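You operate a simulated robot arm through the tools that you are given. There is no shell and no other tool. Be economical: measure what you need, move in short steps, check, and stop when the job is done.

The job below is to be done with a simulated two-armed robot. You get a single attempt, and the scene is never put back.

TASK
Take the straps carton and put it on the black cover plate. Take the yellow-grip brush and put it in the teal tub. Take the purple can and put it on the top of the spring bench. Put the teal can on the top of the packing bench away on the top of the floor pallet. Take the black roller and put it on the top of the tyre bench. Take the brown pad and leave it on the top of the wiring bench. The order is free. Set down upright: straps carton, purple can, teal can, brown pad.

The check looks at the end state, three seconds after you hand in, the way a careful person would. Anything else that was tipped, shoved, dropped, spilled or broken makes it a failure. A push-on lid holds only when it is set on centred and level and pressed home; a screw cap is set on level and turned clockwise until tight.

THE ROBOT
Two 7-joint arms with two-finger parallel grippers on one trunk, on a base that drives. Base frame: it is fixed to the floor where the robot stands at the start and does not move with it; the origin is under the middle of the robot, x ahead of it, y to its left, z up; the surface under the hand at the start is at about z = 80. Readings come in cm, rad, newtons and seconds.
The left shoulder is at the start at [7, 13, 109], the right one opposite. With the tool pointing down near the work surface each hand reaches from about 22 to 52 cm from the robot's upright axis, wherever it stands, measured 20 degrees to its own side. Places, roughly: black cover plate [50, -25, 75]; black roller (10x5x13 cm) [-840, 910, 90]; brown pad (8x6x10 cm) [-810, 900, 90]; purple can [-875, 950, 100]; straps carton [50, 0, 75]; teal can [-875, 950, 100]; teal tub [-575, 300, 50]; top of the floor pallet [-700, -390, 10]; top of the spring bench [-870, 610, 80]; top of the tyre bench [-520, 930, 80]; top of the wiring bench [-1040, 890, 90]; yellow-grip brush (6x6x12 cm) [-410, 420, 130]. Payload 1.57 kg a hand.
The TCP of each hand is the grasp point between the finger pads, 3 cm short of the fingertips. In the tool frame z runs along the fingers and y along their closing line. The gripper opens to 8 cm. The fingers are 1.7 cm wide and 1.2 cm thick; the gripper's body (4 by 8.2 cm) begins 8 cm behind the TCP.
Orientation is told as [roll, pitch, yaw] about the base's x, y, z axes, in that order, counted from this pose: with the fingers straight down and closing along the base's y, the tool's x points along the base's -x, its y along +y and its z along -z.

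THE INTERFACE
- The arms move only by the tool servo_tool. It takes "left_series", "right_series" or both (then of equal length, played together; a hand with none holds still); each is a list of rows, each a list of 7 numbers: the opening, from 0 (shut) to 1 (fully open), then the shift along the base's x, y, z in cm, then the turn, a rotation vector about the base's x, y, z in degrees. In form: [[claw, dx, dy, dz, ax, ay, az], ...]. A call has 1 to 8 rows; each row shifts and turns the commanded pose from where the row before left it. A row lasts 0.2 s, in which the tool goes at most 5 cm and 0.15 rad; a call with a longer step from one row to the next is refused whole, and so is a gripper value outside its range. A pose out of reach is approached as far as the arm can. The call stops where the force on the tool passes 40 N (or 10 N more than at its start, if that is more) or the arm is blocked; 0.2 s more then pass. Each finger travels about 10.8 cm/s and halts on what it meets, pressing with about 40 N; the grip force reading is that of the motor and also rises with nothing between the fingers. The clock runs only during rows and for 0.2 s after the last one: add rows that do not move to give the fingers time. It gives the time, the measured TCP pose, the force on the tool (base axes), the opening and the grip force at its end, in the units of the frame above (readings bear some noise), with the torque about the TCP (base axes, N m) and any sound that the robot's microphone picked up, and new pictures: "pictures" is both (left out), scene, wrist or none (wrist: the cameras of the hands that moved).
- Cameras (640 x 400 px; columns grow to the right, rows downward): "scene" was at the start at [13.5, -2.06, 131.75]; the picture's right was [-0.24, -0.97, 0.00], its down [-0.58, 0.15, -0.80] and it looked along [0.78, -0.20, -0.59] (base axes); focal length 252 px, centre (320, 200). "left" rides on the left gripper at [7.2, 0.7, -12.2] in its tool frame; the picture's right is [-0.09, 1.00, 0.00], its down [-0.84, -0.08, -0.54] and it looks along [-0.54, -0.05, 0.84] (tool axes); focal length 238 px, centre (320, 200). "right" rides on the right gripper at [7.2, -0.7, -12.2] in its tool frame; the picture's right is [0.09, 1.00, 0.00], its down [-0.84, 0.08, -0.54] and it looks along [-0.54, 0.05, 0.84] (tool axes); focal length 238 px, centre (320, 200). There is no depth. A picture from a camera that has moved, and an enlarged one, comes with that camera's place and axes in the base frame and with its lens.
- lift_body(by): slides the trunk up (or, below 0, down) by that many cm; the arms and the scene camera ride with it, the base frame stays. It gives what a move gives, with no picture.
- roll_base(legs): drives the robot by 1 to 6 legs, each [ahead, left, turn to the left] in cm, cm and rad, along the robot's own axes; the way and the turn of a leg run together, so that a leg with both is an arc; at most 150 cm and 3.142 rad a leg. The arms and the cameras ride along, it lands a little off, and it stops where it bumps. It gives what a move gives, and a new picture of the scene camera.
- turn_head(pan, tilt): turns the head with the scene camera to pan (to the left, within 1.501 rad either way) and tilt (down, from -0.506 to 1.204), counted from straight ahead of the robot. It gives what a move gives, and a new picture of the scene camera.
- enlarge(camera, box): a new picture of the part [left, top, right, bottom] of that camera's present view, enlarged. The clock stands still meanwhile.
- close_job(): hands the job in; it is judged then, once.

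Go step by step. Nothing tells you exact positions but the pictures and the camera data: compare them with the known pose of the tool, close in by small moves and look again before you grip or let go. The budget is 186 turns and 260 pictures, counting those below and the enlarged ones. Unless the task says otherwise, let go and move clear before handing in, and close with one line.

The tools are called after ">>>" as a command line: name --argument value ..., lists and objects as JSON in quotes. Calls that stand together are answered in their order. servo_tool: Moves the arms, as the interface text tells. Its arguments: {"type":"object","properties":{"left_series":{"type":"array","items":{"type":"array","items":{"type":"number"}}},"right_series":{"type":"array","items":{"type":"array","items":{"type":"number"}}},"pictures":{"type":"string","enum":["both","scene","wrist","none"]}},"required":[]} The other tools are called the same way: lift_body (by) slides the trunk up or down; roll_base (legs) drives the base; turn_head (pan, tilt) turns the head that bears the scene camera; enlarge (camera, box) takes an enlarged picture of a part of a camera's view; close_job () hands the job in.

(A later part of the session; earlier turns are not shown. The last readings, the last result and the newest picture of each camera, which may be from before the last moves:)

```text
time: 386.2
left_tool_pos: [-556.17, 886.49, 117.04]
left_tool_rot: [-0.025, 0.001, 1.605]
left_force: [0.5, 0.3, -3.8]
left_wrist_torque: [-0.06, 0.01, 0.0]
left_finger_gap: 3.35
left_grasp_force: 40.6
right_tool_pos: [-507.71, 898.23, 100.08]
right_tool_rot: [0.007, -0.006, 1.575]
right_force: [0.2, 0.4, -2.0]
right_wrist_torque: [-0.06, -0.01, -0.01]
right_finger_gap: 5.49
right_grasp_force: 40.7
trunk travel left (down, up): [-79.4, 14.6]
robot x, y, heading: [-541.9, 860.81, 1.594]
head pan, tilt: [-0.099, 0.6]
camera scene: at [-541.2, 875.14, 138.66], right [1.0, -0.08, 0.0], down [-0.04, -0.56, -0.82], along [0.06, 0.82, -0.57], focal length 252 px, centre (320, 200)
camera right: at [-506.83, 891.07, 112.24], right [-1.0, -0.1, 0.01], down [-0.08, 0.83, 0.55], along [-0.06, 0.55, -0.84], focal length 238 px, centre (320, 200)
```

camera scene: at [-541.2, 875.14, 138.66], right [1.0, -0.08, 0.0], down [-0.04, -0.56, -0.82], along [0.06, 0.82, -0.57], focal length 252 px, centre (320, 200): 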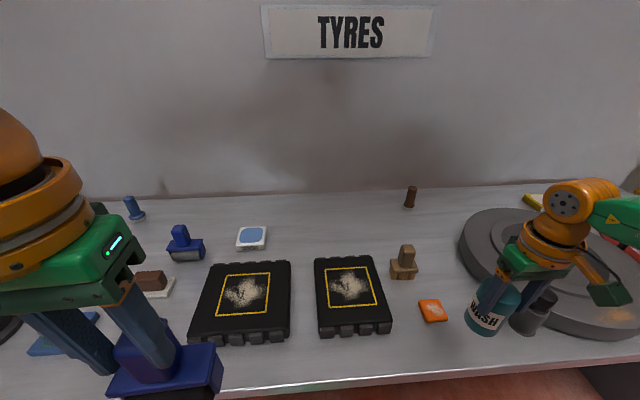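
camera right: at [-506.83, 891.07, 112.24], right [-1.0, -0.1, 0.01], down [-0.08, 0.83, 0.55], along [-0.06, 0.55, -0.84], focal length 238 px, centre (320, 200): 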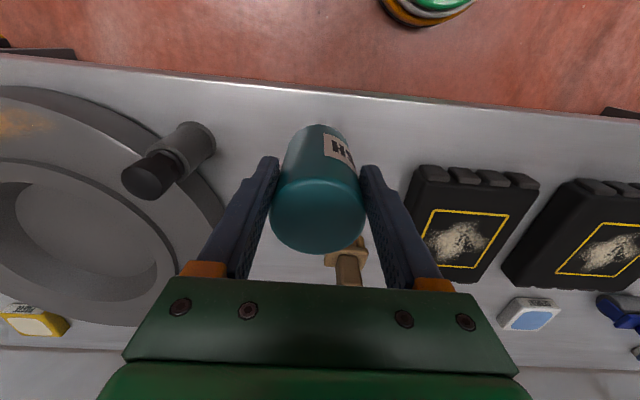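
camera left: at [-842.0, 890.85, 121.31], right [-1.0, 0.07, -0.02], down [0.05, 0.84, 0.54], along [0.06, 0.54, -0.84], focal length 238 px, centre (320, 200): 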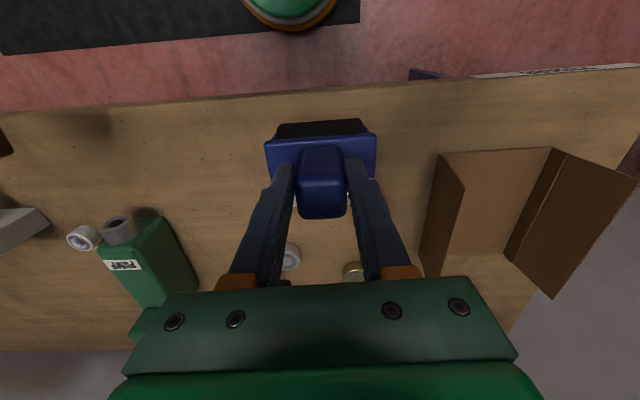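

>>> servo_tool --right_series '[[0.4, 0, 0, -2.5, 0, 0, 0], [0.4, 0, 0, -1, 0, 0, 0], [0.4, 0, 0, -0.6, 0, 0, 0], [0.4, 0, 0, 0, 0, 0, 0]]' --pictures "none"

>>> servo_tool --right_series '[[0.4, 0, 0, -0.6, 0, 0, 0], [0.4, 0, 0, -0.5, 0, 0, 0], [0.4, 0, 0, -0.5, 0, 0, 0], [0.4, 0, 0, -0.5, 0, 0, 0], [0.4, 0, 0, 0, 0, 0, 0]]' --pictures "none"

```text
time: 387.2
left_tool_pos: [-556.23, 886.44, 117.18]
left_tool_rot: [-0.024, 0.0, 1.603]
left_force: [-0.3, 0.5, -3.7]
left_wrist_torque: [-0.05, 0.01, 0.04]
left_finger_gap: 3.34
left_grasp_force: 39.9
right_tool_pos: [-507.6, 898.18, 95.78]
right_tool_rot: [0.004, -0.008, 1.575]
right_force: [0.4, 0.0, -2.3]
right_wrist_torque: [-0.07, 0.02, 0.0]
right_finger_gap: 5.5
right_grasp_force: 40.2
trunk travel left (down, up): [-79.4, 14.6]
robot x, y, heading: [-541.86, 861.35, 1.592]
head pan, tilt: [-0.099, 0.6]
```

```text
time: 388.4
left_tool_pos: [-556.29, 886.48, 117.07]
left_tool_rot: [-0.024, 0.001, 1.605]
left_force: [-0.4, -0.7, -3.9]
left_wrist_torque: [-0.05, 0.04, -0.02]
left_finger_gap: 3.36
left_grasp_force: 40.2
right_tool_pos: [-507.6, 898.33, 93.77]
right_tool_rot: [0.005, -0.008, 1.574]
right_force: [-0.2, 0.5, -1.9]
right_wrist_torque: [-0.08, -0.02, -0.01]
right_finger_gap: 5.49
right_grasp_force: 40.2
trunk travel left (down, up): [-79.4, 14.6]
robot x, y, heading: [-541.7, 861.4, 1.597]
head pan, tilt: [-0.099, 0.6]
```

>>> servo_tool --right_series '[[0.4, 0, 0, -0.6, 0, 0, 0], [0.4, 0, 0, -0.5, 0, 0, 0], [0.4, 0, 0, -0.5, 0, 0, 0], [0.4, 0, 0, -0.5, 0, 0, 0], [0.4, 0, 0, -0.5, 0, 0, 0], [0.4, 0, 0, -0.5, 0, 0, 0], [0.4, 0, 0, -0.5, 0, 0, 0], [0.4, 0, 0, 0, 0, 0, 0]]' --pictures "both"

```text
time: 390.2
left_tool_pos: [-556.29, 886.45, 117.07]
left_tool_rot: [-0.024, 0.0, 1.604]
left_force: [-0.3, 0.2, -4.5]
left_wrist_torque: [-0.07, 0.01, -0.07]
left_finger_gap: 3.37
left_grasp_force: 40.1
right_tool_pos: [-507.61, 898.02, 90.24]
right_tool_rot: [0.004, -0.007, 1.574]
right_force: [0.2, 0.4, -3.0]
right_wrist_torque: [-0.06, -0.04, -0.01]
right_finger_gap: 5.5
right_grasp_force: 40.1
trunk travel left (down, up): [-79.4, 14.6]
robot x, y, heading: [-541.91, 861.58, 1.594]
head pan, tilt: [-0.099, 0.6]
camera scene: at [-541.21, 875.17, 138.65], right [1.0, -0.08, 0.0], down [-0.04, -0.56, -0.82], along [0.06, 0.82, -0.57], focal length 252 px, centre (320, 200)
camera right: at [-506.81, 891.0, 102.34], right [-1.0, -0.1, 0.01], down [-0.08, 0.83, 0.55], along [-0.06, 0.54, -0.84], focal length 238 px, centre (320, 200)
```

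scene: 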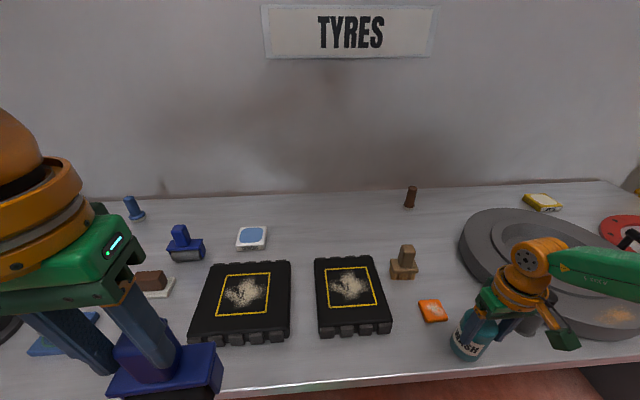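
right: 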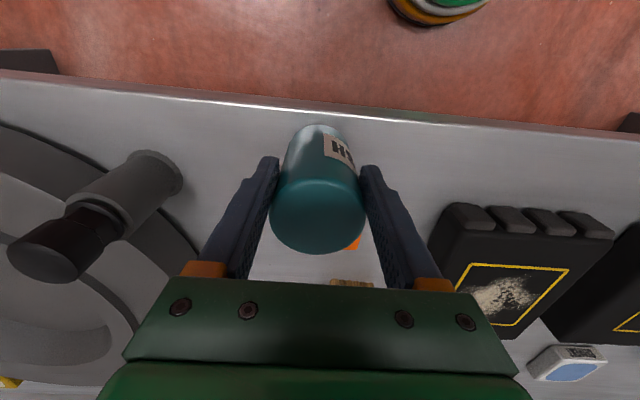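

No contact yet, so this bench is lower (≈80), and the can would be too near the edge. Shifting inward 2.5 cm and continuing down.

>>> servo_tool --right_series '[[0.4, 1.2, 1.3, 0.5, 0, 0, 0], [0.4, 1.2, 1.3, 0, 0, 0, 0], [0.4, 0, 0, -1.5, 0, 0, 0], [0.4, 0, 0, -0.5, 0, 0, 0], [0.4, 0, 0, -0.5, 0, 0, 0], [0.4, 0, 0, -0.5, 0, 0, 0], [0.4, 0, 0, -0.5, 0, 0, 0], [0.4, 0, 0, 0, 0, 0, 0]]' --pictures "wrist"

```text
time: 392.0
left_tool_pos: [-556.32, 886.3, 117.17]
left_tool_rot: [-0.024, -0.002, 1.605]
left_force: [0.3, -0.1, -4.6]
left_wrist_torque: [-0.03, -0.02, -0.01]
left_finger_gap: 3.37
left_grasp_force: 40.2
right_tool_pos: [-506.76, 898.89, 87.6]
right_tool_rot: [0.001, -0.011, 1.574]
right_force: [0.2, 0.4, 0.3]
right_wrist_torque: [-0.01, 0.02, 0.01]
right_finger_gap: 3.19
right_grasp_force: 0.2
right hand out of reach, approached as far as the arm can: row 2, 3, 6
trunk travel left (down, up): [-79.4, 14.6]
robot x, y, heading: [-541.65, 861.09, 1.595]
head pan, tilt: [-0.099, 0.6]
camera right: at [-506.1, 891.83, 99.78], right [-1.0, -0.09, 0.0], down [-0.08, 0.83, 0.55], along [-0.05, 0.55, -0.83], focal length 238 px, centre (320, 200)
```

right: 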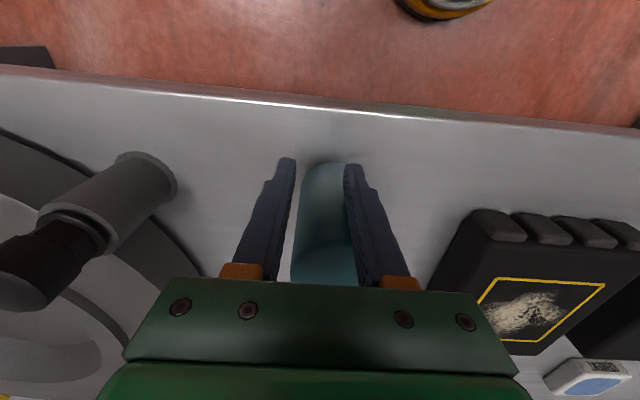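

The can just slipped forward out of the grip near the surface. Checking how it stands before moving anything.

>>> enlarge --camera "scene" --box '[400, 250, 592, 370]'

```text
3.33 times, centred on (496, 310) of scene
camera zoom: at [-541.33, 874.96, 138.67], right [1.0, -0.08, 0.0], down [-0.04, -0.56, -0.83], along [0.06, 0.82, -0.56], focal length 841 px, centre (-267, -167)
```

zoom: 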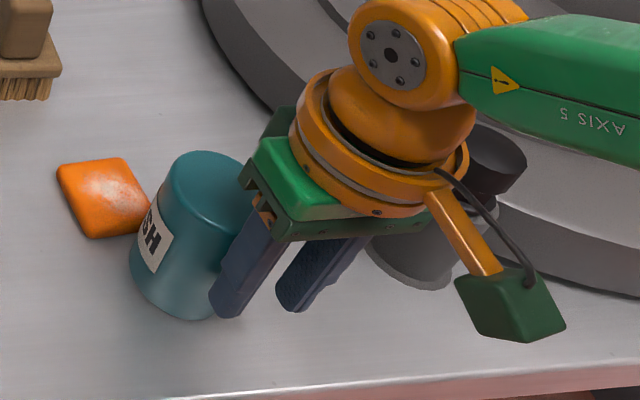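

The can is standing upright just behind the fingers. I'll back the hand away from it, then raise and re-approach.

>>> servo_tool --right_series '[[0.4, 0, -1, 0, 0, 0, 0], [0.4, 0, -1.5, 0.5, 0, 0, 0], [0.4, 0, -1.5, 3, 0, 0, 0], [0.4, 0, 0, 4, 0, 0, 0], [0.6, 0, 0, 4, 0, 0, 0], [0.9, 0, 0, 3, 0, 0, 0], [1, 0, 0, 0, 0, 0, 0]]' --pictures "both"

```text
time: 393.6
left_tool_pos: [-556.18, 886.35, 117.17]
left_tool_rot: [-0.025, -0.001, 1.603]
left_force: [-0.4, 0.3, -3.4]
left_wrist_torque: [-0.06, 0.0, 0.04]
left_finger_gap: 3.36
left_grasp_force: 40.1
right_tool_pos: [-506.67, 895.22, 101.96]
right_tool_rot: [0.004, -0.006, 1.574]
right_force: [0.1, 0.0, 0.4]
right_wrist_torque: [-0.01, 0.0, 0.04]
right_finger_gap: 8.02
right_grasp_force: 0.0
trunk travel left (down, up): [-79.4, 14.6]
robot x, y, heading: [-541.65, 861.38, 1.592]
head pan, tilt: [-0.099, 0.6]
camera scene: at [-541.24, 875.12, 138.66], right [1.0, -0.08, 0.0], down [-0.04, -0.56, -0.82], along [0.06, 0.82, -0.57], focal length 252 px, centre (320, 200)
camera right: at [-505.93, 888.09, 114.17], right [-1.0, -0.1, 0.01], down [-0.08, 0.83, 0.55], along [-0.06, 0.55, -0.84], focal length 238 px, centre (320, 200)
```

scene: 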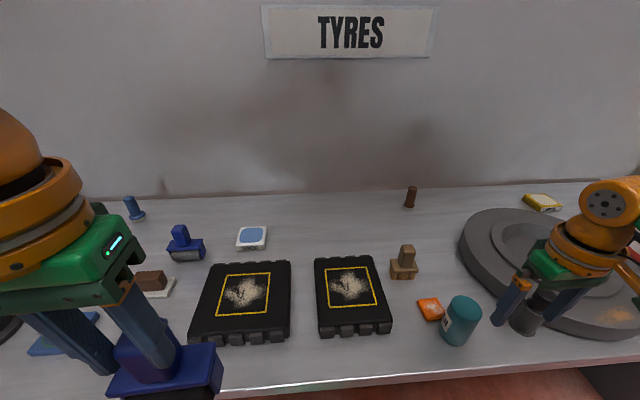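
right: 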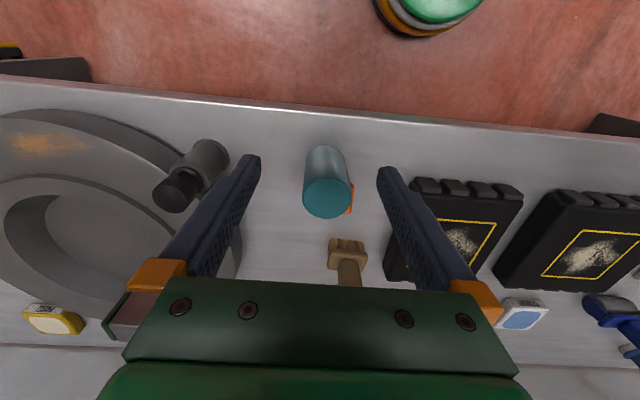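

The can stands upright at (-508, 903). I'll shift the base 9 cm right for easier reach and line up again.

>>> roll_base --legs '[[0, -9, 0]]'

>>> servo_tool --right_series '[[1, -3.4, 2.5, 0, 0, 0, 0], [1, -3.4, 2.5, 0, 0, 0, 0], [1, -3.4, 2.5, 0, 0, 0, 0], [1, 0, 0, 0, 0, 0, 0]]' --pictures "wrist"

```text
time: 394.7
left_tool_pos: [-547.88, 886.55, 117.08]
left_tool_rot: [-0.028, 0.0, 1.604]
left_force: [0.2, 0.8, -3.9]
left_wrist_torque: [-0.07, -0.02, 0.03]
left_finger_gap: 3.39
left_grasp_force: 40.2
right_tool_pos: [-498.25, 895.45, 102.18]
right_tool_rot: [0.0, -0.008, 1.577]
right_force: [-0.5, -0.2, -0.4]
right_wrist_torque: [-0.01, -0.05, -0.01]
right_finger_gap: 8.0
right_grasp_force: 0.0
trunk travel left (down, up): [-79.4, 14.6]
robot x, y, heading: [-533.07, 861.15, 1.593]
head pan, tilt: [-0.099, 0.6]
camera scene: at [-533.02, 875.28, 138.67], right [1.0, -0.08, 0.01], down [-0.04, -0.56, -0.83], along [0.07, 0.82, -0.56], focal length 252 px, centre (320, 200)
```

scene: 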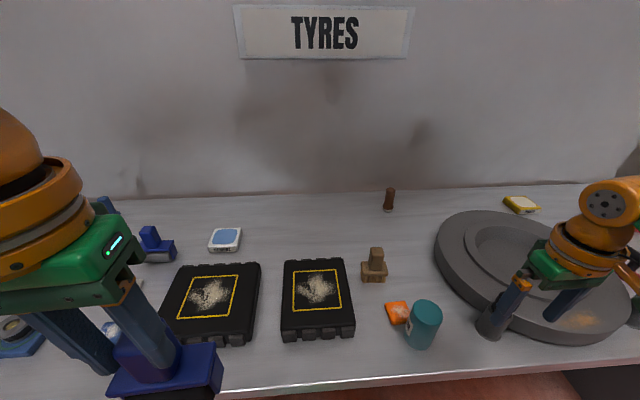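

```text
time: 395.7
left_tool_pos: [-547.42, 886.51, 117.11]
left_tool_rot: [-0.024, -0.001, 1.606]
left_force: [0.9, 0.0, -3.2]
left_wrist_torque: [-0.07, 0.02, 0.0]
left_finger_gap: 3.33
left_grasp_force: 39.9
right_tool_pos: [-508.13, 902.95, 101.98]
right_tool_rot: [0.008, -0.007, 1.576]
right_force: [0.0, 0.6, -0.9]
right_wrist_torque: [0.01, 0.02, 0.0]
right_finger_gap: 7.99
right_grasp_force: 0.1
trunk travel left (down, up): [-79.4, 14.6]
robot x, y, heading: [-532.61, 860.97, 1.593]
head pan, tilt: [-0.099, 0.6]
camera right: at [-507.34, 895.87, 114.19], right [-1.0, -0.1, 0.01], down [-0.08, 0.83, 0.55], along [-0.06, 0.55, -0.84], focal length 238 px, centre (320, 200)
```

right: 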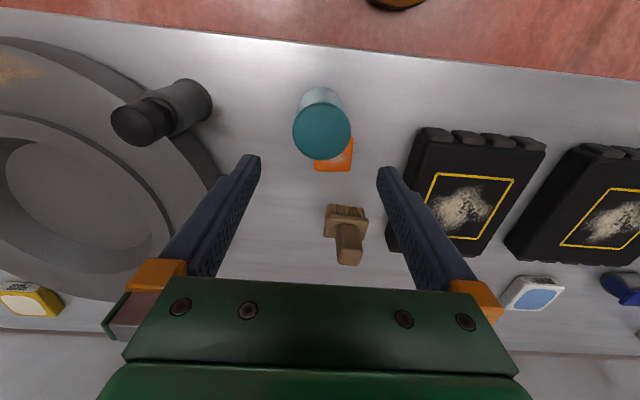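

Centred. Lowering around the can, then checking before gripping.

>>> servo_tool --right_series '[[1, 0, 0, -4, 0, 0, 0], [1, 0, 0, -4, 0, 0, 0], [1, 0, 0, -4, 0, 0, 0], [1, 0, 0, -2, 0, 0, 0], [1, 0, 0, 0, 0, 0, 0]]' --pictures "wrist"

```text
time: 396.9
left_tool_pos: [-547.52, 886.52, 117.05]
left_tool_rot: [-0.024, 0.0, 1.605]
left_force: [0.1, -0.6, -3.6]
left_wrist_torque: [-0.07, 0.03, -0.03]
left_finger_gap: 3.35
left_grasp_force: 40.3
right_tool_pos: [-508.14, 902.91, 88.03]
right_tool_rot: [0.006, -0.008, 1.574]
right_force: [0.5, 0.7, -1.0]
right_wrist_torque: [-0.02, 0.01, 0.0]
right_finger_gap: 8.02
right_grasp_force: 0.0
trunk travel left (down, up): [-79.4, 14.6]
robot x, y, heading: [-532.79, 861.37, 1.589]
head pan, tilt: [-0.099, 0.6]
camera right: at [-507.5, 895.73, 100.19], right [-1.0, -0.1, 0.01], down [-0.08, 0.83, 0.55], along [-0.06, 0.55, -0.84], focal length 238 px, centre (320, 200)
```

right: 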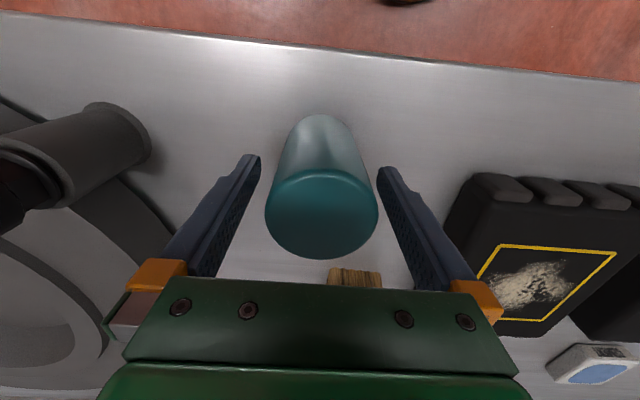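

Well centred now (top centre ≈ (-508.3, 903.06)). Gripping and lifting.

>>> servo_tool --right_series '[[0.8, 0, 0.15, 0, 0, 0, 0], [0.65, 0, 0, 0, 0, 0, 0], [0.5, 0, 0, 0, 0, 0, 0], [0.4, 0, 0, 0, 0, 0, 0], [0.4, 0, 0, 0, 0, 0, 0], [0.4, 0, 0, 3, 0, 0, 0], [0.4, 0, 0, 4, 0, 0, 0], [0.4, 0, 0, 4, 0, 0, 0]]' --pictures "both"

```text
time: 398.7
left_tool_pos: [-547.45, 886.54, 117.15]
left_tool_rot: [-0.024, 0.001, 1.604]
left_force: [0.5, -0.2, -3.8]
left_wrist_torque: [-0.07, 0.01, -0.04]
left_finger_gap: 3.33
left_grasp_force: 39.9
right_tool_pos: [-508.12, 903.16, 99.01]
right_tool_rot: [0.005, -0.007, 1.576]
right_force: [-0.3, -0.2, -2.7]
right_wrist_torque: [0.02, -0.01, 0.01]
right_finger_gap: 5.84
right_grasp_force: 39.4
trunk travel left (down, up): [-79.4, 14.6]
robot x, y, heading: [-533.03, 861.48, 1.588]
head pan, tilt: [-0.099, 0.6]
camera scene: at [-532.41, 875.3, 138.66], right [1.0, -0.08, 0.0], down [-0.04, -0.56, -0.82], along [0.06, 0.82, -0.57], focal length 252 px, centre (320, 200)
camera right: at [-507.36, 895.87, 111.27], right [-1.0, -0.1, 0.0], down [-0.08, 0.83, 0.55], along [-0.06, 0.55, -0.84], focal length 238 px, centre (320, 200)
```

scene: 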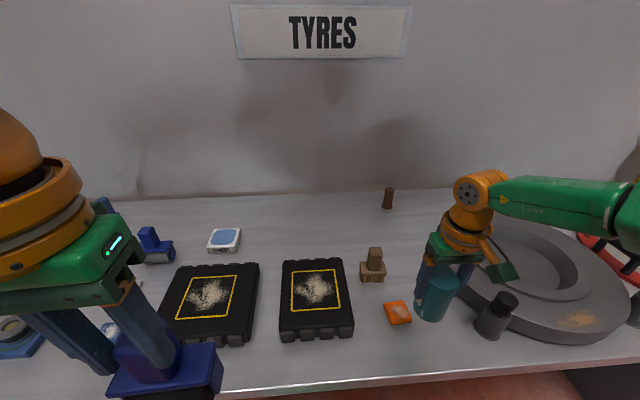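
right: 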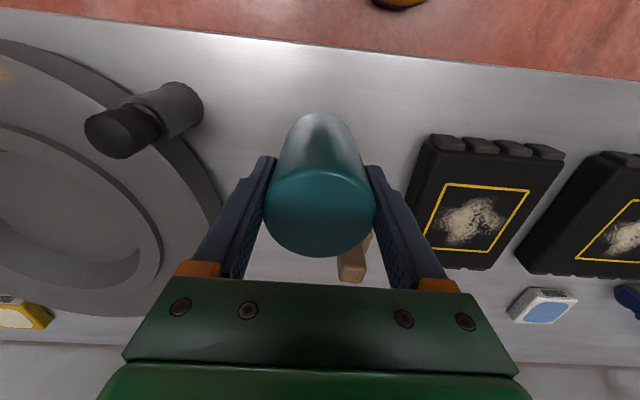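

Gripped on the full diameter now (5.84). Next, the roller: a front strip near (-519, 900.5) between mat and tag fits it. I'll raise the can and shift right.

>>> servo_tool --right_series '[[0.4, 0, 0, 4, 0, 0, 0], [0.4, 0, -2, 4, 0, 0, 0], [0.4, 0, -4, 3, 0, 0, 0], [0.4, 0, -4, 3, 0, 0, 0], [0.4, 0, -3, 0, 0, 0, 0], [0.4, 0, 0, 0, 0, 0, 0]]' --pictures "none"

>>> roll_base --legs '[[0, -25, -0.018]]'

>>> servo_tool --left_series '[[0.2, 2, 4, -2, 0, 0, 0], [0.2, 2, 4, -2, 0, 0, 0], [0.2, 0, 3, -2, 0, 0, 0], [0.2, 0, 0, 0, 0, 0, 0]]' --pictures "both"

```text
time: 400.1
left_tool_pos: [-547.43, 886.68, 117.13]
left_tool_rot: [-0.025, 0.003, 1.604]
left_force: [0.1, 0.9, -4.1]
left_wrist_torque: [-0.05, 0.02, 0.04]
left_finger_gap: 3.33
left_grasp_force: 40.2
right_tool_pos: [-507.92, 890.03, 113.1]
right_tool_rot: [0.005, -0.004, 1.578]
right_force: [1.0, 0.8, -3.0]
right_wrist_torque: [-0.02, 0.0, -0.05]
right_finger_gap: 5.82
right_grasp_force: 40.1
trunk travel left (down, up): [-79.4, 14.6]
robot x, y, heading: [-532.95, 861.15, 1.589]
head pan, tilt: [-0.099, 0.6]
```

```text
time: 401.9
left_tool_pos: [-522.35, 887.21, 117.04]
left_tool_rot: [-0.026, 0.001, 1.578]
left_force: [-0.6, 0.3, -4.8]
left_wrist_torque: [-0.04, 0.02, -0.01]
left_finger_gap: 3.37
left_grasp_force: 39.6
right_tool_pos: [-482.96, 889.73, 113.25]
right_tool_rot: [0.003, -0.006, 1.552]
right_force: [-0.3, 0.0, -2.2]
right_wrist_torque: [-0.02, 0.02, -0.01]
right_finger_gap: 5.82
right_grasp_force: 40.2
trunk travel left (down, up): [-79.4, 14.6]
robot x, y, heading: [-508.61, 861.77, 1.568]
head pan, tilt: [-0.099, 0.6]
camera scene: at [-507.64, 875.62, 138.66], right [0.99, -0.1, 0.0], down [-0.05, -0.56, -0.82], along [0.08, 0.82, -0.57], focal length 252 px, centre (320, 200)
```

scene: 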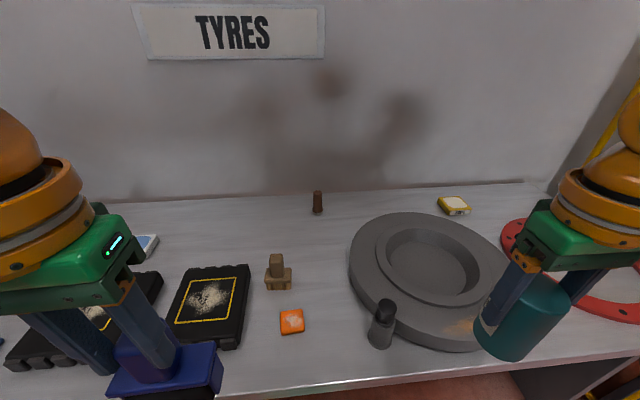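

```text
time: 402.9
left_tool_pos: [-518.07, 898.14, 111.08]
left_tool_rot: [-0.022, 0.001, 1.58]
left_force: [0.1, 0.1, -3.9]
left_wrist_torque: [-0.04, 0.01, -0.02]
left_finger_gap: 3.33
left_grasp_force: 40.4
right_tool_pos: [-482.55, 889.7, 113.06]
right_tool_rot: [0.005, -0.008, 1.552]
right_force: [0.4, -0.9, -2.3]
right_wrist_torque: [0.0, 0.01, -0.03]
right_finger_gap: 5.85
right_grasp_force: 39.9
trunk travel left (down, up): [-79.4, 14.6]
robot x, y, heading: [-508.03, 861.16, 1.573]
head pan, tilt: [-0.099, 0.6]
camera scene: at [-507.31, 875.58, 138.66], right [0.99, -0.1, 0.0], down [-0.06, -0.56, -0.82], along [0.08, 0.82, -0.57], focal length 252 px, centre (320, 200)
camera left: at [-519.02, 890.98, 123.28], right [-1.0, 0.08, -0.02], down [0.06, 0.84, 0.54], along [0.06, 0.54, -0.84], focal length 238 px, centre (320, 200)
```

scene: 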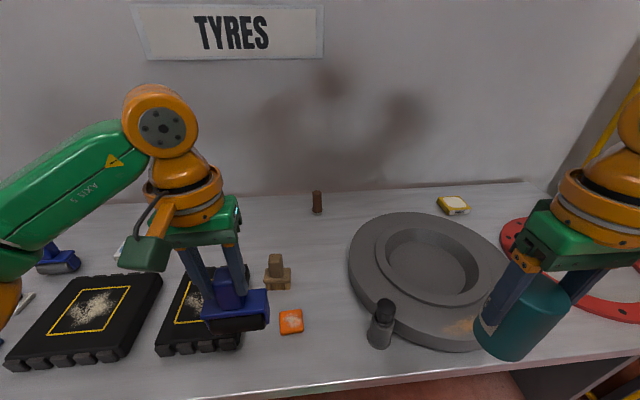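
left: 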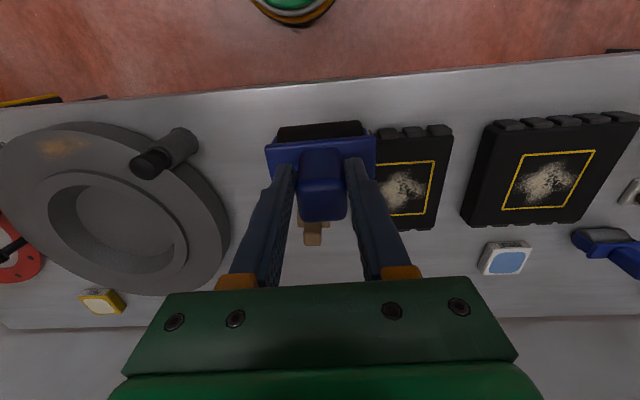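

There is a wider clear spot in front of the tag, around (-509, 901), with about 9 cm to either neighbour. Shifting the base right and lowering the roller there.

>>> roll_base --legs '[[0, -9, 0]]'

>>> servo_tool --left_series '[[0.2, 0, 3, -3, 0, 0, 0], [0.2, 0, 0, -4, 0, 0, 0], [0.2, 0, 0, -4, 0, 0, 0], [0.2, 0, 0, -2, 0, 0, 0], [0.2, 0, 0, 0, 0, 0, 0]]' --pictures "both"

```text
time: 404.0
left_tool_pos: [-509.72, 898.06, 111.16]
left_tool_rot: [-0.028, 0.0, 1.58]
left_force: [-0.3, 0.2, -3.3]
left_wrist_torque: [-0.04, -0.04, 0.01]
left_finger_gap: 3.33
left_grasp_force: 39.8
right_tool_pos: [-474.13, 889.72, 113.2]
right_tool_rot: [0.001, -0.008, 1.552]
right_force: [-0.6, 0.3, -2.4]
right_wrist_torque: [-0.06, -0.04, 0.0]
right_finger_gap: 5.82
right_grasp_force: 39.7
trunk travel left (down, up): [-79.4, 14.6]
robot x, y, heading: [-498.92, 861.28, 1.572]
head pan, tilt: [-0.099, 0.6]
camera scene: at [-499.06, 875.63, 138.66], right [0.99, -0.1, 0.01], down [-0.05, -0.56, -0.82], along [0.08, 0.82, -0.57], focal length 252 px, centre (320, 200)
```

scene: 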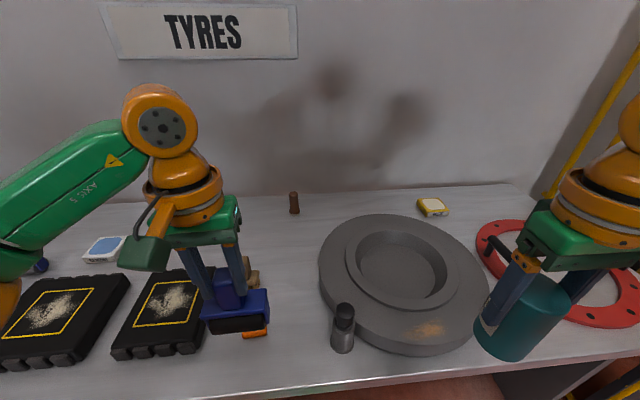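

```text
time: 405.2
left_tool_pos: [-509.18, 901.11, 97.9]
left_tool_rot: [-0.024, 0.001, 1.581]
left_force: [0.5, 0.1, -3.6]
left_wrist_torque: [-0.08, 0.02, -0.02]
left_finger_gap: 3.36
left_grasp_force: 39.7
right_tool_pos: [-473.6, 889.76, 113.06]
right_tool_rot: [0.007, -0.006, 1.552]
right_force: [0.1, -1.5, -3.5]
right_wrist_torque: [-0.01, -0.04, -0.01]
right_finger_gap: 5.84
right_grasp_force: 39.9
trunk travel left (down, up): [-79.4, 14.6]
robot x, y, heading: [-499.6, 861.74, 1.57]
head pan, tilt: [-0.099, 0.6]
camera scene: at [-498.47, 875.63, 138.65], right [0.99, -0.1, 0.0], down [-0.06, -0.56, -0.82], along [0.08, 0.82, -0.57], focal length 252 px, centre (320, 200)
camera left: at [-510.14, 893.98, 110.12], right [-1.0, 0.08, -0.02], down [0.06, 0.84, 0.54], along [0.06, 0.54, -0.84], focal length 238 px, centre (320, 200)
```

scene: 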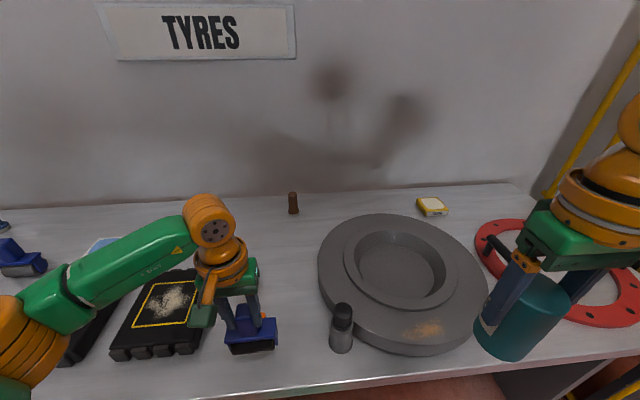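
left: 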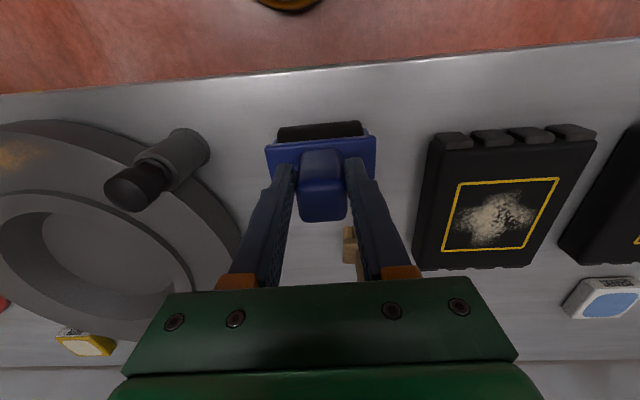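

>>> servo_tool --left_series '[[0.2, 0, -0.3, -2.5, 0, 0, 0], [0.2, 0, 0, -1, 0, 0, 0], [0.2, 0, 0, -0.5, 0, 0, 0], [0.2, 0, 0, -0.5, 0, 0, 0], [0.2, 0, 0, -0.4, 0, 0, 0], [0.2, 0, 0, 0, 0, 0, 0]]' --pictures "none"

```text
time: 406.6
left_tool_pos: [-509.18, 900.88, 93.21]
left_tool_rot: [-0.023, 0.002, 1.58]
left_force: [-0.3, -0.4, -3.5]
left_wrist_torque: [-0.04, 0.0, -0.02]
left_finger_gap: 3.34
left_grasp_force: 40.6
right_tool_pos: [-473.64, 889.81, 112.98]
right_tool_rot: [0.007, -0.005, 1.551]
right_force: [-0.5, -0.4, -2.6]
right_wrist_torque: [-0.02, 0.01, -0.02]
right_finger_gap: 5.87
right_grasp_force: 39.7
trunk travel left (down, up): [-79.4, 14.6]
robot x, y, heading: [-499.57, 861.62, 1.573]
head pan, tilt: [-0.099, 0.6]
```

>>> servo_tool --left_series '[[0.2, 0, 0, -0.4, 0, 0, 0], [0.2, 0, 0, -0.4, 0, 0, 0], [0.2, 0, 0, -0.3, 0, 0, 0], [0.2, 0, 0, -0.3, 0, 0, 0], [0.2, 0, 0, 0, 0, 0, 0]]' --pictures "both"

```text
time: 407.8
left_tool_pos: [-508.93, 900.24, 92.22]
left_tool_rot: [-0.021, -0.007, 1.582]
left_force: [3.5, 2.1, 37.9]
left_wrist_torque: [0.35, 1.15, -0.08]
left_finger_gap: 3.4
left_grasp_force: 40.5
right_tool_pos: [-473.18, 889.0, 113.1]
right_tool_rot: [0.011, -0.015, 1.551]
right_force: [0.0, -0.4, -2.5]
right_wrist_torque: [0.0, 0.03, 0.0]
right_finger_gap: 5.88
right_grasp_force: 40.6
trunk travel left (down, up): [-79.4, 14.6]
robot x, y, heading: [-499.16, 861.48, 1.569]
head pan, tilt: [-0.099, 0.6]
camera scene: at [-497.89, 874.72, 138.76], right [0.99, -0.1, 0.0], down [-0.06, -0.56, -0.83], along [0.08, 0.82, -0.56], focal length 252 px, centre (320, 200)
camera left: at [-509.79, 893.06, 104.3], right [-1.0, 0.08, -0.02], down [0.06, 0.83, 0.55], along [0.06, 0.55, -0.84], focal length 238 px, centre (320, 200)
```

scene: 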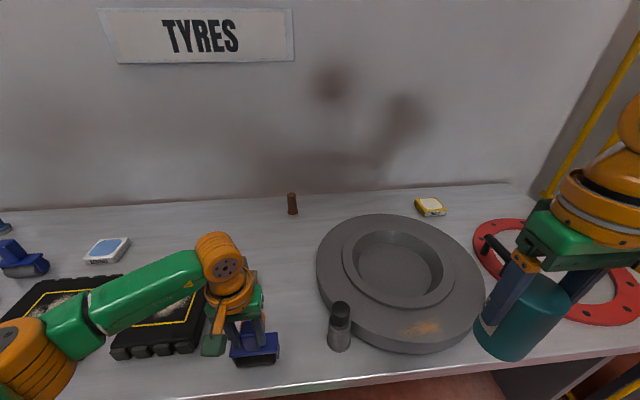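
left: 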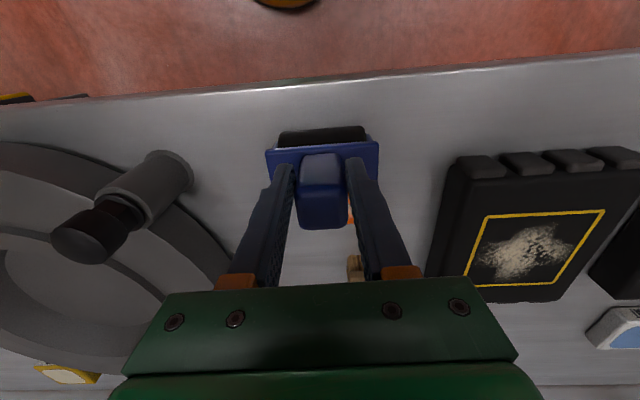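

Contact made. Easing and releasing the roller.

>>> servo_tool --left_series '[[0.2, 0, 0, 0.5, 0, 0, 0], [0.2, 0, 0, 0, 0, 0, 0], [0.45, 0, 0, 0, 0, 0, 0], [0.7, 0, 0, 0, 0, 0, 0], [0.7, 0, 0, 0, 0, 0, 0], [0.7, 0, 0, 3, 0, 0, 0], [0.7, 0, 0, 4, 0, 0, 0], [0.7, 0, -2, 4, 0, 0, 0]]' --pictures "both"

```text
time: 409.6
left_tool_pos: [-509.24, 898.58, 103.53]
left_tool_rot: [-0.022, 0.002, 1.58]
left_force: [-0.6, 0.4, 0.2]
left_wrist_torque: [0.02, -0.05, 0.02]
left_finger_gap: 5.6
left_grasp_force: 0.1
right_tool_pos: [-473.71, 889.59, 113.09]
right_tool_rot: [0.006, -0.008, 1.553]
right_force: [-0.2, -0.7, -2.9]
right_wrist_torque: [-0.01, 0.0, -0.01]
right_finger_gap: 5.86
right_grasp_force: 40.4
trunk travel left (down, up): [-79.4, 14.6]
robot x, y, heading: [-498.98, 861.87, 1.568]
head pan, tilt: [-0.099, 0.6]
camera scene: at [-498.37, 875.42, 138.67], right [0.99, -0.1, 0.0], down [-0.06, -0.56, -0.83], along [0.08, 0.82, -0.56], focal length 252 px, centre (320, 200)
camera left: at [-510.17, 891.52, 115.61], right [-1.0, 0.08, -0.02], down [0.06, 0.84, 0.54], along [0.06, 0.54, -0.84], focal length 238 px, centre (320, 200)
```

scene: 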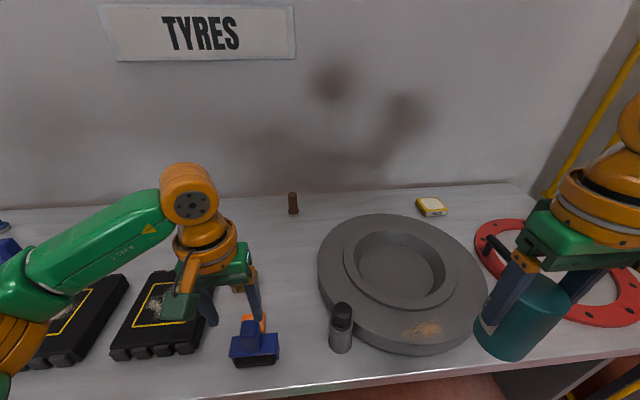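
left: 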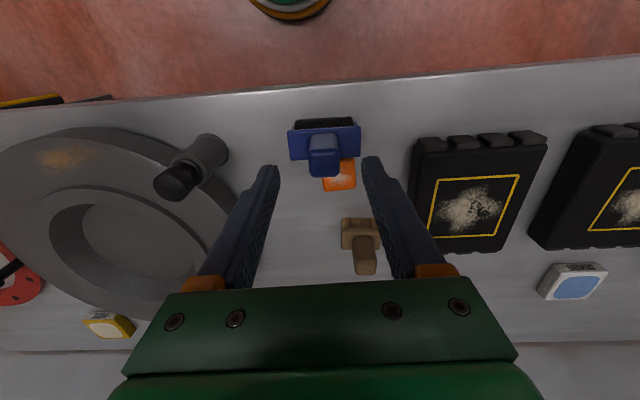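

The roller stands on the tyre bench. Now the pallet: I'll tuck the left hand, back out and check the way south.

>>> servo_tool --left_series '[[0.7, -1, -4, 3, 0, 0, 0], [0.7, -1, -4, 3, 0, 0, 0], [0.7, -1, -3, 2, 0, 0, 0], [0.7, 0, 0, 0, 0, 0, 0]]' --pictures "none"

>>> roll_base --legs '[[-28, 0, 0]]'

>>> turn_head --pan -1.5 --tilt 0.4

```text
refused: row 1 steps farther than a row can; nothing moved
```

```text
time: 411.6
left_tool_pos: [-509.26, 871.12, 103.22]
left_tool_rot: [-0.024, 0.003, 1.583]
left_force: [0.0, -0.7, -0.6]
left_wrist_torque: [-0.02, 0.0, -0.02]
left_finger_gap: 5.61
left_grasp_force: 0.1
right_tool_pos: [-473.78, 862.08, 113.01]
right_tool_rot: [0.008, -0.006, 1.553]
right_force: [-0.1, 0.4, -3.0]
right_wrist_torque: [-0.03, 0.01, -0.02]
right_finger_gap: 5.84
right_grasp_force: 39.5
trunk travel left (down, up): [-79.4, 14.6]
robot x, y, heading: [-499.51, 833.77, 1.568]
head pan, tilt: [-0.099, 0.6]
camera scene: at [-498.39, 848.0, 138.63], right [1.0, -0.1, 0.0], down [-0.06, -0.56, -0.82], along [0.08, 0.82, -0.57], focal length 252 px, centre (320, 200)
```

scene: 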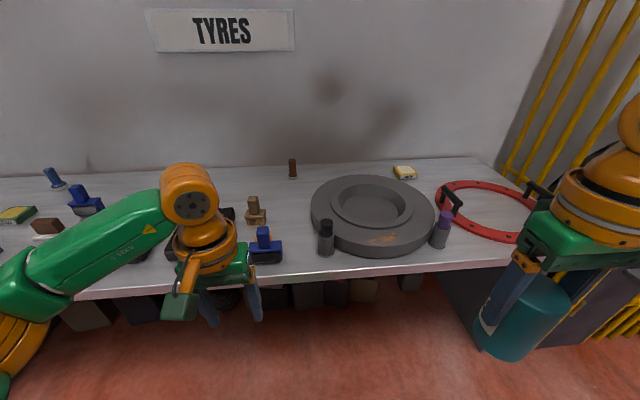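

```text
time: 413.1
left_tool_pos: [-509.29, 870.92, 103.39]
left_tool_rot: [-0.023, 0.002, 1.583]
left_force: [-0.5, -0.2, -0.6]
left_wrist_torque: [-0.01, 0.01, 0.0]
left_finger_gap: 5.61
left_grasp_force: 0.1
right_tool_pos: [-473.82, 861.98, 113.06]
right_tool_rot: [0.006, -0.008, 1.553]
right_force: [0.0, 0.9, -2.7]
right_wrist_torque: [-0.01, 0.01, -0.01]
right_finger_gap: 5.86
right_grasp_force: 40.0
trunk travel left (down, up): [-79.4, 14.6]
robot x, y, heading: [-499.13, 833.59, 1.578]
head pan, tilt: [-1.499, 0.4]
camera scene: at [-490.02, 839.63, 140.49], right [0.07, -1.0, 0.0], down [-0.39, -0.03, -0.92], along [0.92, 0.07, -0.39], focal length 252 px, centre (320, 200)
```

scene: 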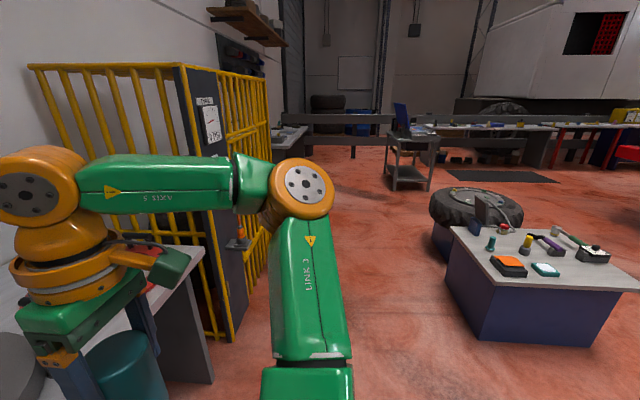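

>>> servo_tool --left_series '[[0.7, -1, -3, 3, 0, 0, 0], [0.7, -1, -3, 3, 0, 0, 0], [0.7, -1, -3, 3, 0, 0, 0], [0.7, 0, 0, 3, 0, 0, 0], [0.7, 0, 0, 0, 0, 0, 0]]' --pictures "none"

>>> roll_base --legs '[[0, 0, 1.565], [-60, 0, 0]]'

>>> turn_head --pan 1.3 --tilt 0.35

```text
time: 414.3
left_tool_pos: [-512.2, 861.8, 115.41]
left_tool_rot: [-0.022, 0.001, 1.582]
left_force: [0.4, -0.7, -0.5]
left_wrist_torque: [-0.02, 0.01, 0.02]
left_finger_gap: 5.59
left_grasp_force: 0.3
right_tool_pos: [-473.72, 861.89, 113.02]
right_tool_rot: [0.008, -0.007, 1.555]
right_force: [1.2, 0.2, -3.0]
right_wrist_torque: [-0.01, 0.02, -0.03]
right_finger_gap: 5.85
right_grasp_force: 40.3
trunk travel left (down, up): [-79.4, 14.6]
robot x, y, heading: [-499.32, 833.91, 1.571]
head pan, tilt: [-1.499, 0.4]
```

```text
time: 421.4
left_tool_pos: [-467.87, 820.39, 115.32]
left_tool_rot: [-0.023, 0.002, 3.136]
left_force: [-0.2, -0.2, -1.0]
left_wrist_torque: [0.0, 0.02, -0.01]
left_finger_gap: 5.6
left_grasp_force: 0.1
right_tool_pos: [-467.35, 858.86, 113.08]
right_tool_rot: [0.008, -0.005, 3.109]
right_force: [-0.5, -0.1, -2.6]
right_wrist_torque: [-0.01, -0.03, 0.0]
right_finger_gap: 5.81
right_grasp_force: 39.8
trunk travel left (down, up): [-79.4, 14.6]
robot x, y, heading: [-439.38, 832.98, 3.124]
head pan, tilt: [-1.499, 0.4]
camera scene: at [-445.25, 842.34, 140.48], right [1.0, 0.06, 0.0], down [0.02, -0.39, -0.92], along [-0.05, 0.92, -0.39], focal length 252 px, centre (320, 200)
```

scene: 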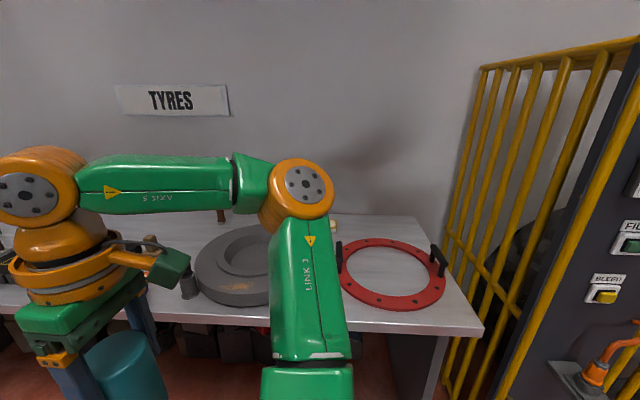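

```text
time: 423.9
left_tool_pos: [-467.76, 820.36, 115.26]
left_tool_rot: [-0.024, -0.001, 3.136]
left_force: [-0.3, -1.1, -0.2]
left_wrist_torque: [-0.03, -0.03, 0.01]
left_finger_gap: 5.59
left_grasp_force: 0.2
right_tool_pos: [-467.22, 858.94, 113.09]
right_tool_rot: [0.009, -0.007, 3.108]
right_force: [-0.3, 0.6, -2.6]
right_wrist_torque: [0.01, -0.01, 0.02]
right_finger_gap: 5.84
right_grasp_force: 40.1
trunk travel left (down, up): [-79.4, 14.6]
robot x, y, heading: [-439.24, 832.49, 3.129]
head pan, tilt: [1.3, 0.351]
camera scene: at [-447.2, 824.15, 140.95], right [-0.96, 0.28, 0.0], down [0.1, 0.33, -0.94], along [-0.26, -0.9, -0.34], focal length 252 px, centre (320, 200)
```

scene: 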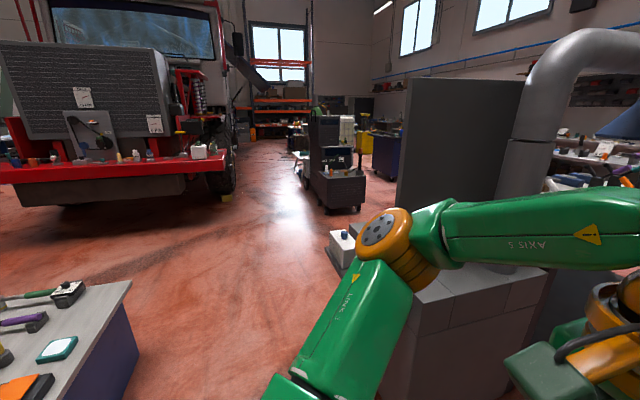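

Clear gap between extractor (x≤-488) and table (x≥-373). Sliding south along it and on past the cart, facing -x.

>>> roll_base --legs '[[0, 150, 0], [38, 75, 0], [0, 150, 0], [0, 120, 0], [0, 90, 0]]'

>>> turn_head --pan 1.45 --tilt 0.35

```text
time: 452.3
left_tool_pos: [-505.42, 238.15, 115.3]
left_tool_rot: [-0.023, 0.001, -3.124]
left_force: [-0.1, -0.1, 0.5]
left_wrist_torque: [-0.05, 0.02, -0.01]
left_finger_gap: 5.58
left_grasp_force: 0.1
right_tool_pos: [-505.83, 276.67, 113.05]
right_tool_rot: [0.008, -0.008, 3.133]
right_force: [-0.1, 0.5, -2.2]
right_wrist_torque: [0.01, -0.01, 0.02]
right_finger_gap: 5.77
right_grasp_force: 39.8
trunk travel left (down, up): [-79.4, 14.6]
robot x, y, heading: [-477.72, 251.46, -3.135]
head pan, tilt: [1.3, 0.351]
camera scene: at [-484.96, 242.36, 140.95], right [-0.97, 0.26, 0.0], down [0.09, 0.33, -0.94], along [-0.24, -0.91, -0.34], focal length 252 px, centre (320, 200)
```

scene: 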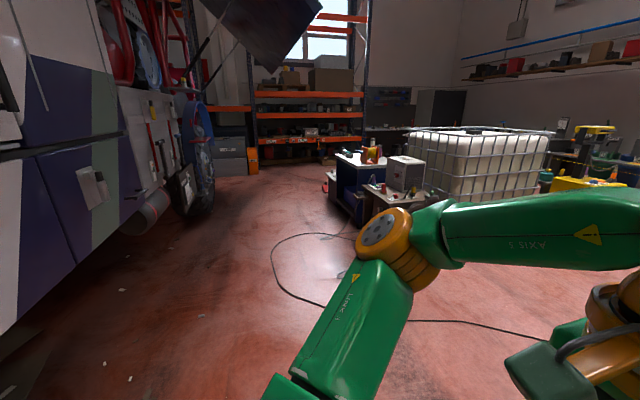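

```text
time: 453.0
left_tool_pos: [-505.48, 237.97, 115.25]
left_tool_rot: [-0.023, -0.001, -3.124]
left_force: [-0.3, -1.1, -0.1]
left_wrist_torque: [0.01, 0.01, 0.01]
left_finger_gap: 5.59
left_grasp_force: 0.1
right_tool_pos: [-505.79, 276.59, 113.11]
right_tool_rot: [0.007, -0.008, 3.132]
right_force: [0.1, -1.3, -3.1]
right_wrist_torque: [-0.02, 0.01, -0.02]
right_finger_gap: 5.77
right_grasp_force: 40.2
trunk travel left (down, up): [-79.4, 14.6]
robot x, y, heading: [-477.36, 251.09, -3.131]
head pan, tilt: [1.45, 0.351]
camera scene: at [-483.59, 241.99, 140.95], right [-0.99, 0.11, 0.0], down [0.04, 0.34, -0.94], along [-0.11, -0.93, -0.34], focal length 252 px, centre (320, 200)
```

scene: 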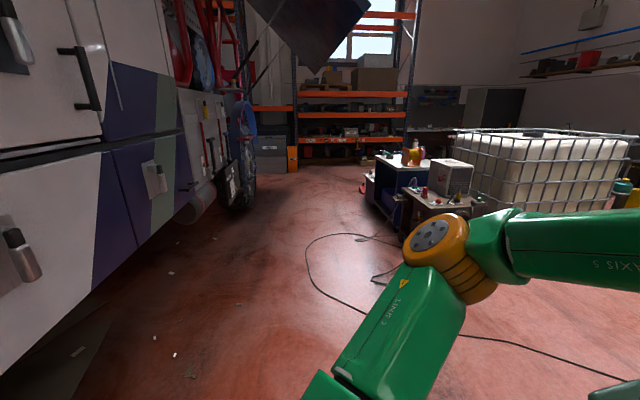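

The floor lane east of the cable (x≈-457) is clear. Continuing south along it.

>>> roll_base --legs '[[-20, 80, 0], [0, 140, -0.01], [0, 150, 0]]'

>>> turn_head --pan 0.9 --tilt 0.35

```text
time: 471.0
left_tool_pos: [-494.53, -130.24, 115.27]
left_tool_rot: [-0.023, 0.0, 3.108]
left_force: [0.0, 0.5, 0.2]
left_wrist_torque: [-0.01, 0.0, -0.01]
left_finger_gap: 5.61
left_grasp_force: 0.1
right_tool_pos: [-492.97, -91.7, 113.02]
right_tool_rot: [0.007, -0.007, 3.081]
right_force: [0.1, 0.7, -2.2]
right_wrist_torque: [0.02, 0.0, -0.01]
right_finger_gap: 5.77
right_grasp_force: 40.1
trunk travel left (down, up): [-79.4, 14.6]
robot x, y, heading: [-466.15, -118.76, 3.098]
head pan, tilt: [1.45, 0.351]
camera scene: at [-472.49, -127.33, 140.95], right [-0.99, 0.16, 0.0], down [0.06, 0.34, -0.94], along [-0.15, -0.93, -0.34], focal length 252 px, centre (320, 200)
```

scene: 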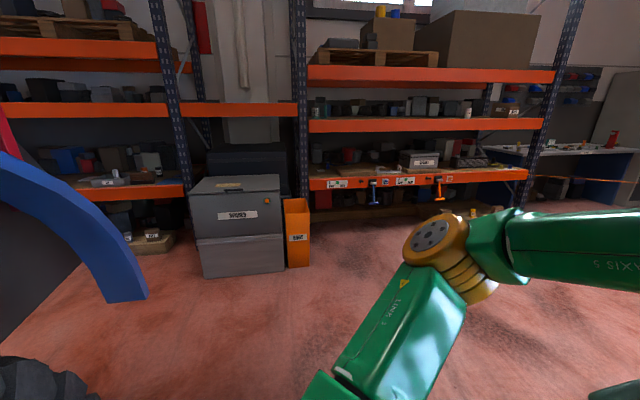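

```text
time: 472.0
left_tool_pos: [-494.52, -130.3, 115.3]
left_tool_rot: [-0.023, 0.001, 3.107]
left_force: [-0.2, 0.0, 1.1]
left_wrist_torque: [0.0, -0.03, -0.03]
left_finger_gap: 5.61
left_grasp_force: 0.1
right_tool_pos: [-492.86, -91.71, 113.08]
right_tool_rot: [0.007, -0.006, 3.081]
right_force: [1.4, 0.4, -2.5]
right_wrist_torque: [0.01, 0.01, 0.02]
right_finger_gap: 5.75
right_grasp_force: 40.5
trunk travel left (down, up): [-79.4, 14.6]
robot x, y, heading: [-466.17, -118.76, 3.1]
head pan, tilt: [0.901, 0.351]
camera scene: at [-477.05, -125.26, 140.94], right [-0.76, 0.65, 0.0], down [0.22, 0.26, -0.94], along [-0.61, -0.71, -0.34], focal length 252 px, centre (320, 200)
```

scene: 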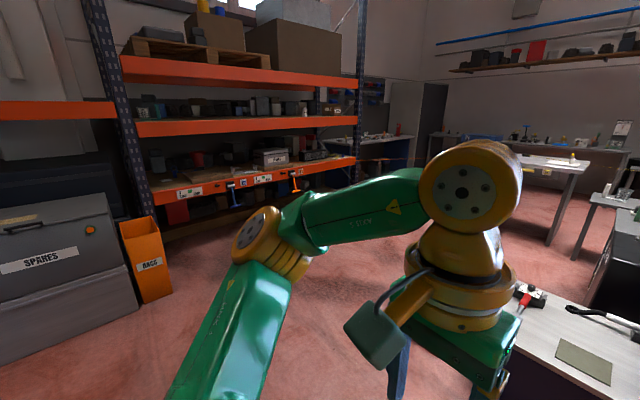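

The pallet is under the lowest shelf of the rack, near the rack's right end. I'll move closer to look at it.

>>> roll_base --legs '[[0, 110, 0.04], [120, 0, 0]]'

>>> turn_head --pan 0.9 --tilt 0.5

```text
time: 483.4
left_tool_pos: [-619.74, -238.1, 115.43]
left_tool_rot: [-0.022, -0.001, 3.137]
left_force: [-0.2, -0.6, 1.0]
left_wrist_torque: [0.02, 0.04, 0.01]
left_finger_gap: 5.61
left_grasp_force: 0.2
right_tool_pos: [-619.1, -199.49, 113.18]
right_tool_rot: [0.007, -0.004, 3.106]
right_force: [-0.4, -0.3, -3.4]
right_wrist_torque: [0.01, -0.02, -0.02]
right_finger_gap: 5.75
right_grasp_force: 39.9
trunk travel left (down, up): [-79.4, 14.6]
robot x, y, heading: [-591.64, -225.81, 3.13]
head pan, tilt: [0.901, 0.351]
camera scene: at [-602.35, -232.54, 140.95], right [-0.77, 0.63, 0.0], down [0.22, 0.27, -0.94], along [-0.6, -0.73, -0.34], focal length 252 px, centre (320, 200)
```

scene: 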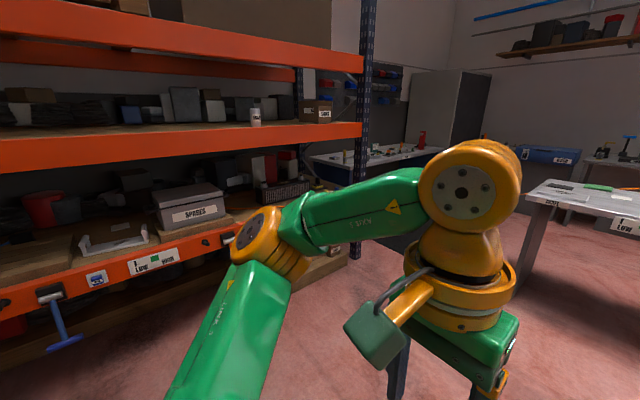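

```text
time: 484.1
left_tool_pos: [-619.76, -238.05, 115.39]
left_tool_rot: [-0.023, 0.0, 3.135]
left_force: [0.4, 0.7, 0.8]
left_wrist_torque: [0.03, 0.01, 0.01]
left_finger_gap: 5.6
left_grasp_force: 0.0
right_tool_pos: [-619.18, -199.39, 113.03]
right_tool_rot: [0.007, -0.008, 3.107]
right_force: [-0.3, 0.7, -3.1]
right_wrist_torque: [0.01, -0.04, 0.01]
right_finger_gap: 5.76
right_grasp_force: 40.1
trunk travel left (down, up): [-79.4, 14.6]
robot x, y, heading: [-591.3, -225.45, 3.125]
head pan, tilt: [0.901, 0.499]
camera scene: at [-602.29, -232.38, 139.58], right [-0.77, 0.63, 0.0], down [0.3, 0.37, -0.88], along [-0.56, -0.68, -0.48], focal length 252 px, centre (320, 200)
```

scene: 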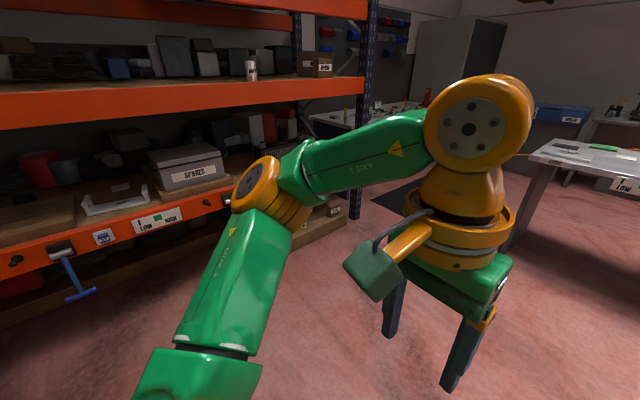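

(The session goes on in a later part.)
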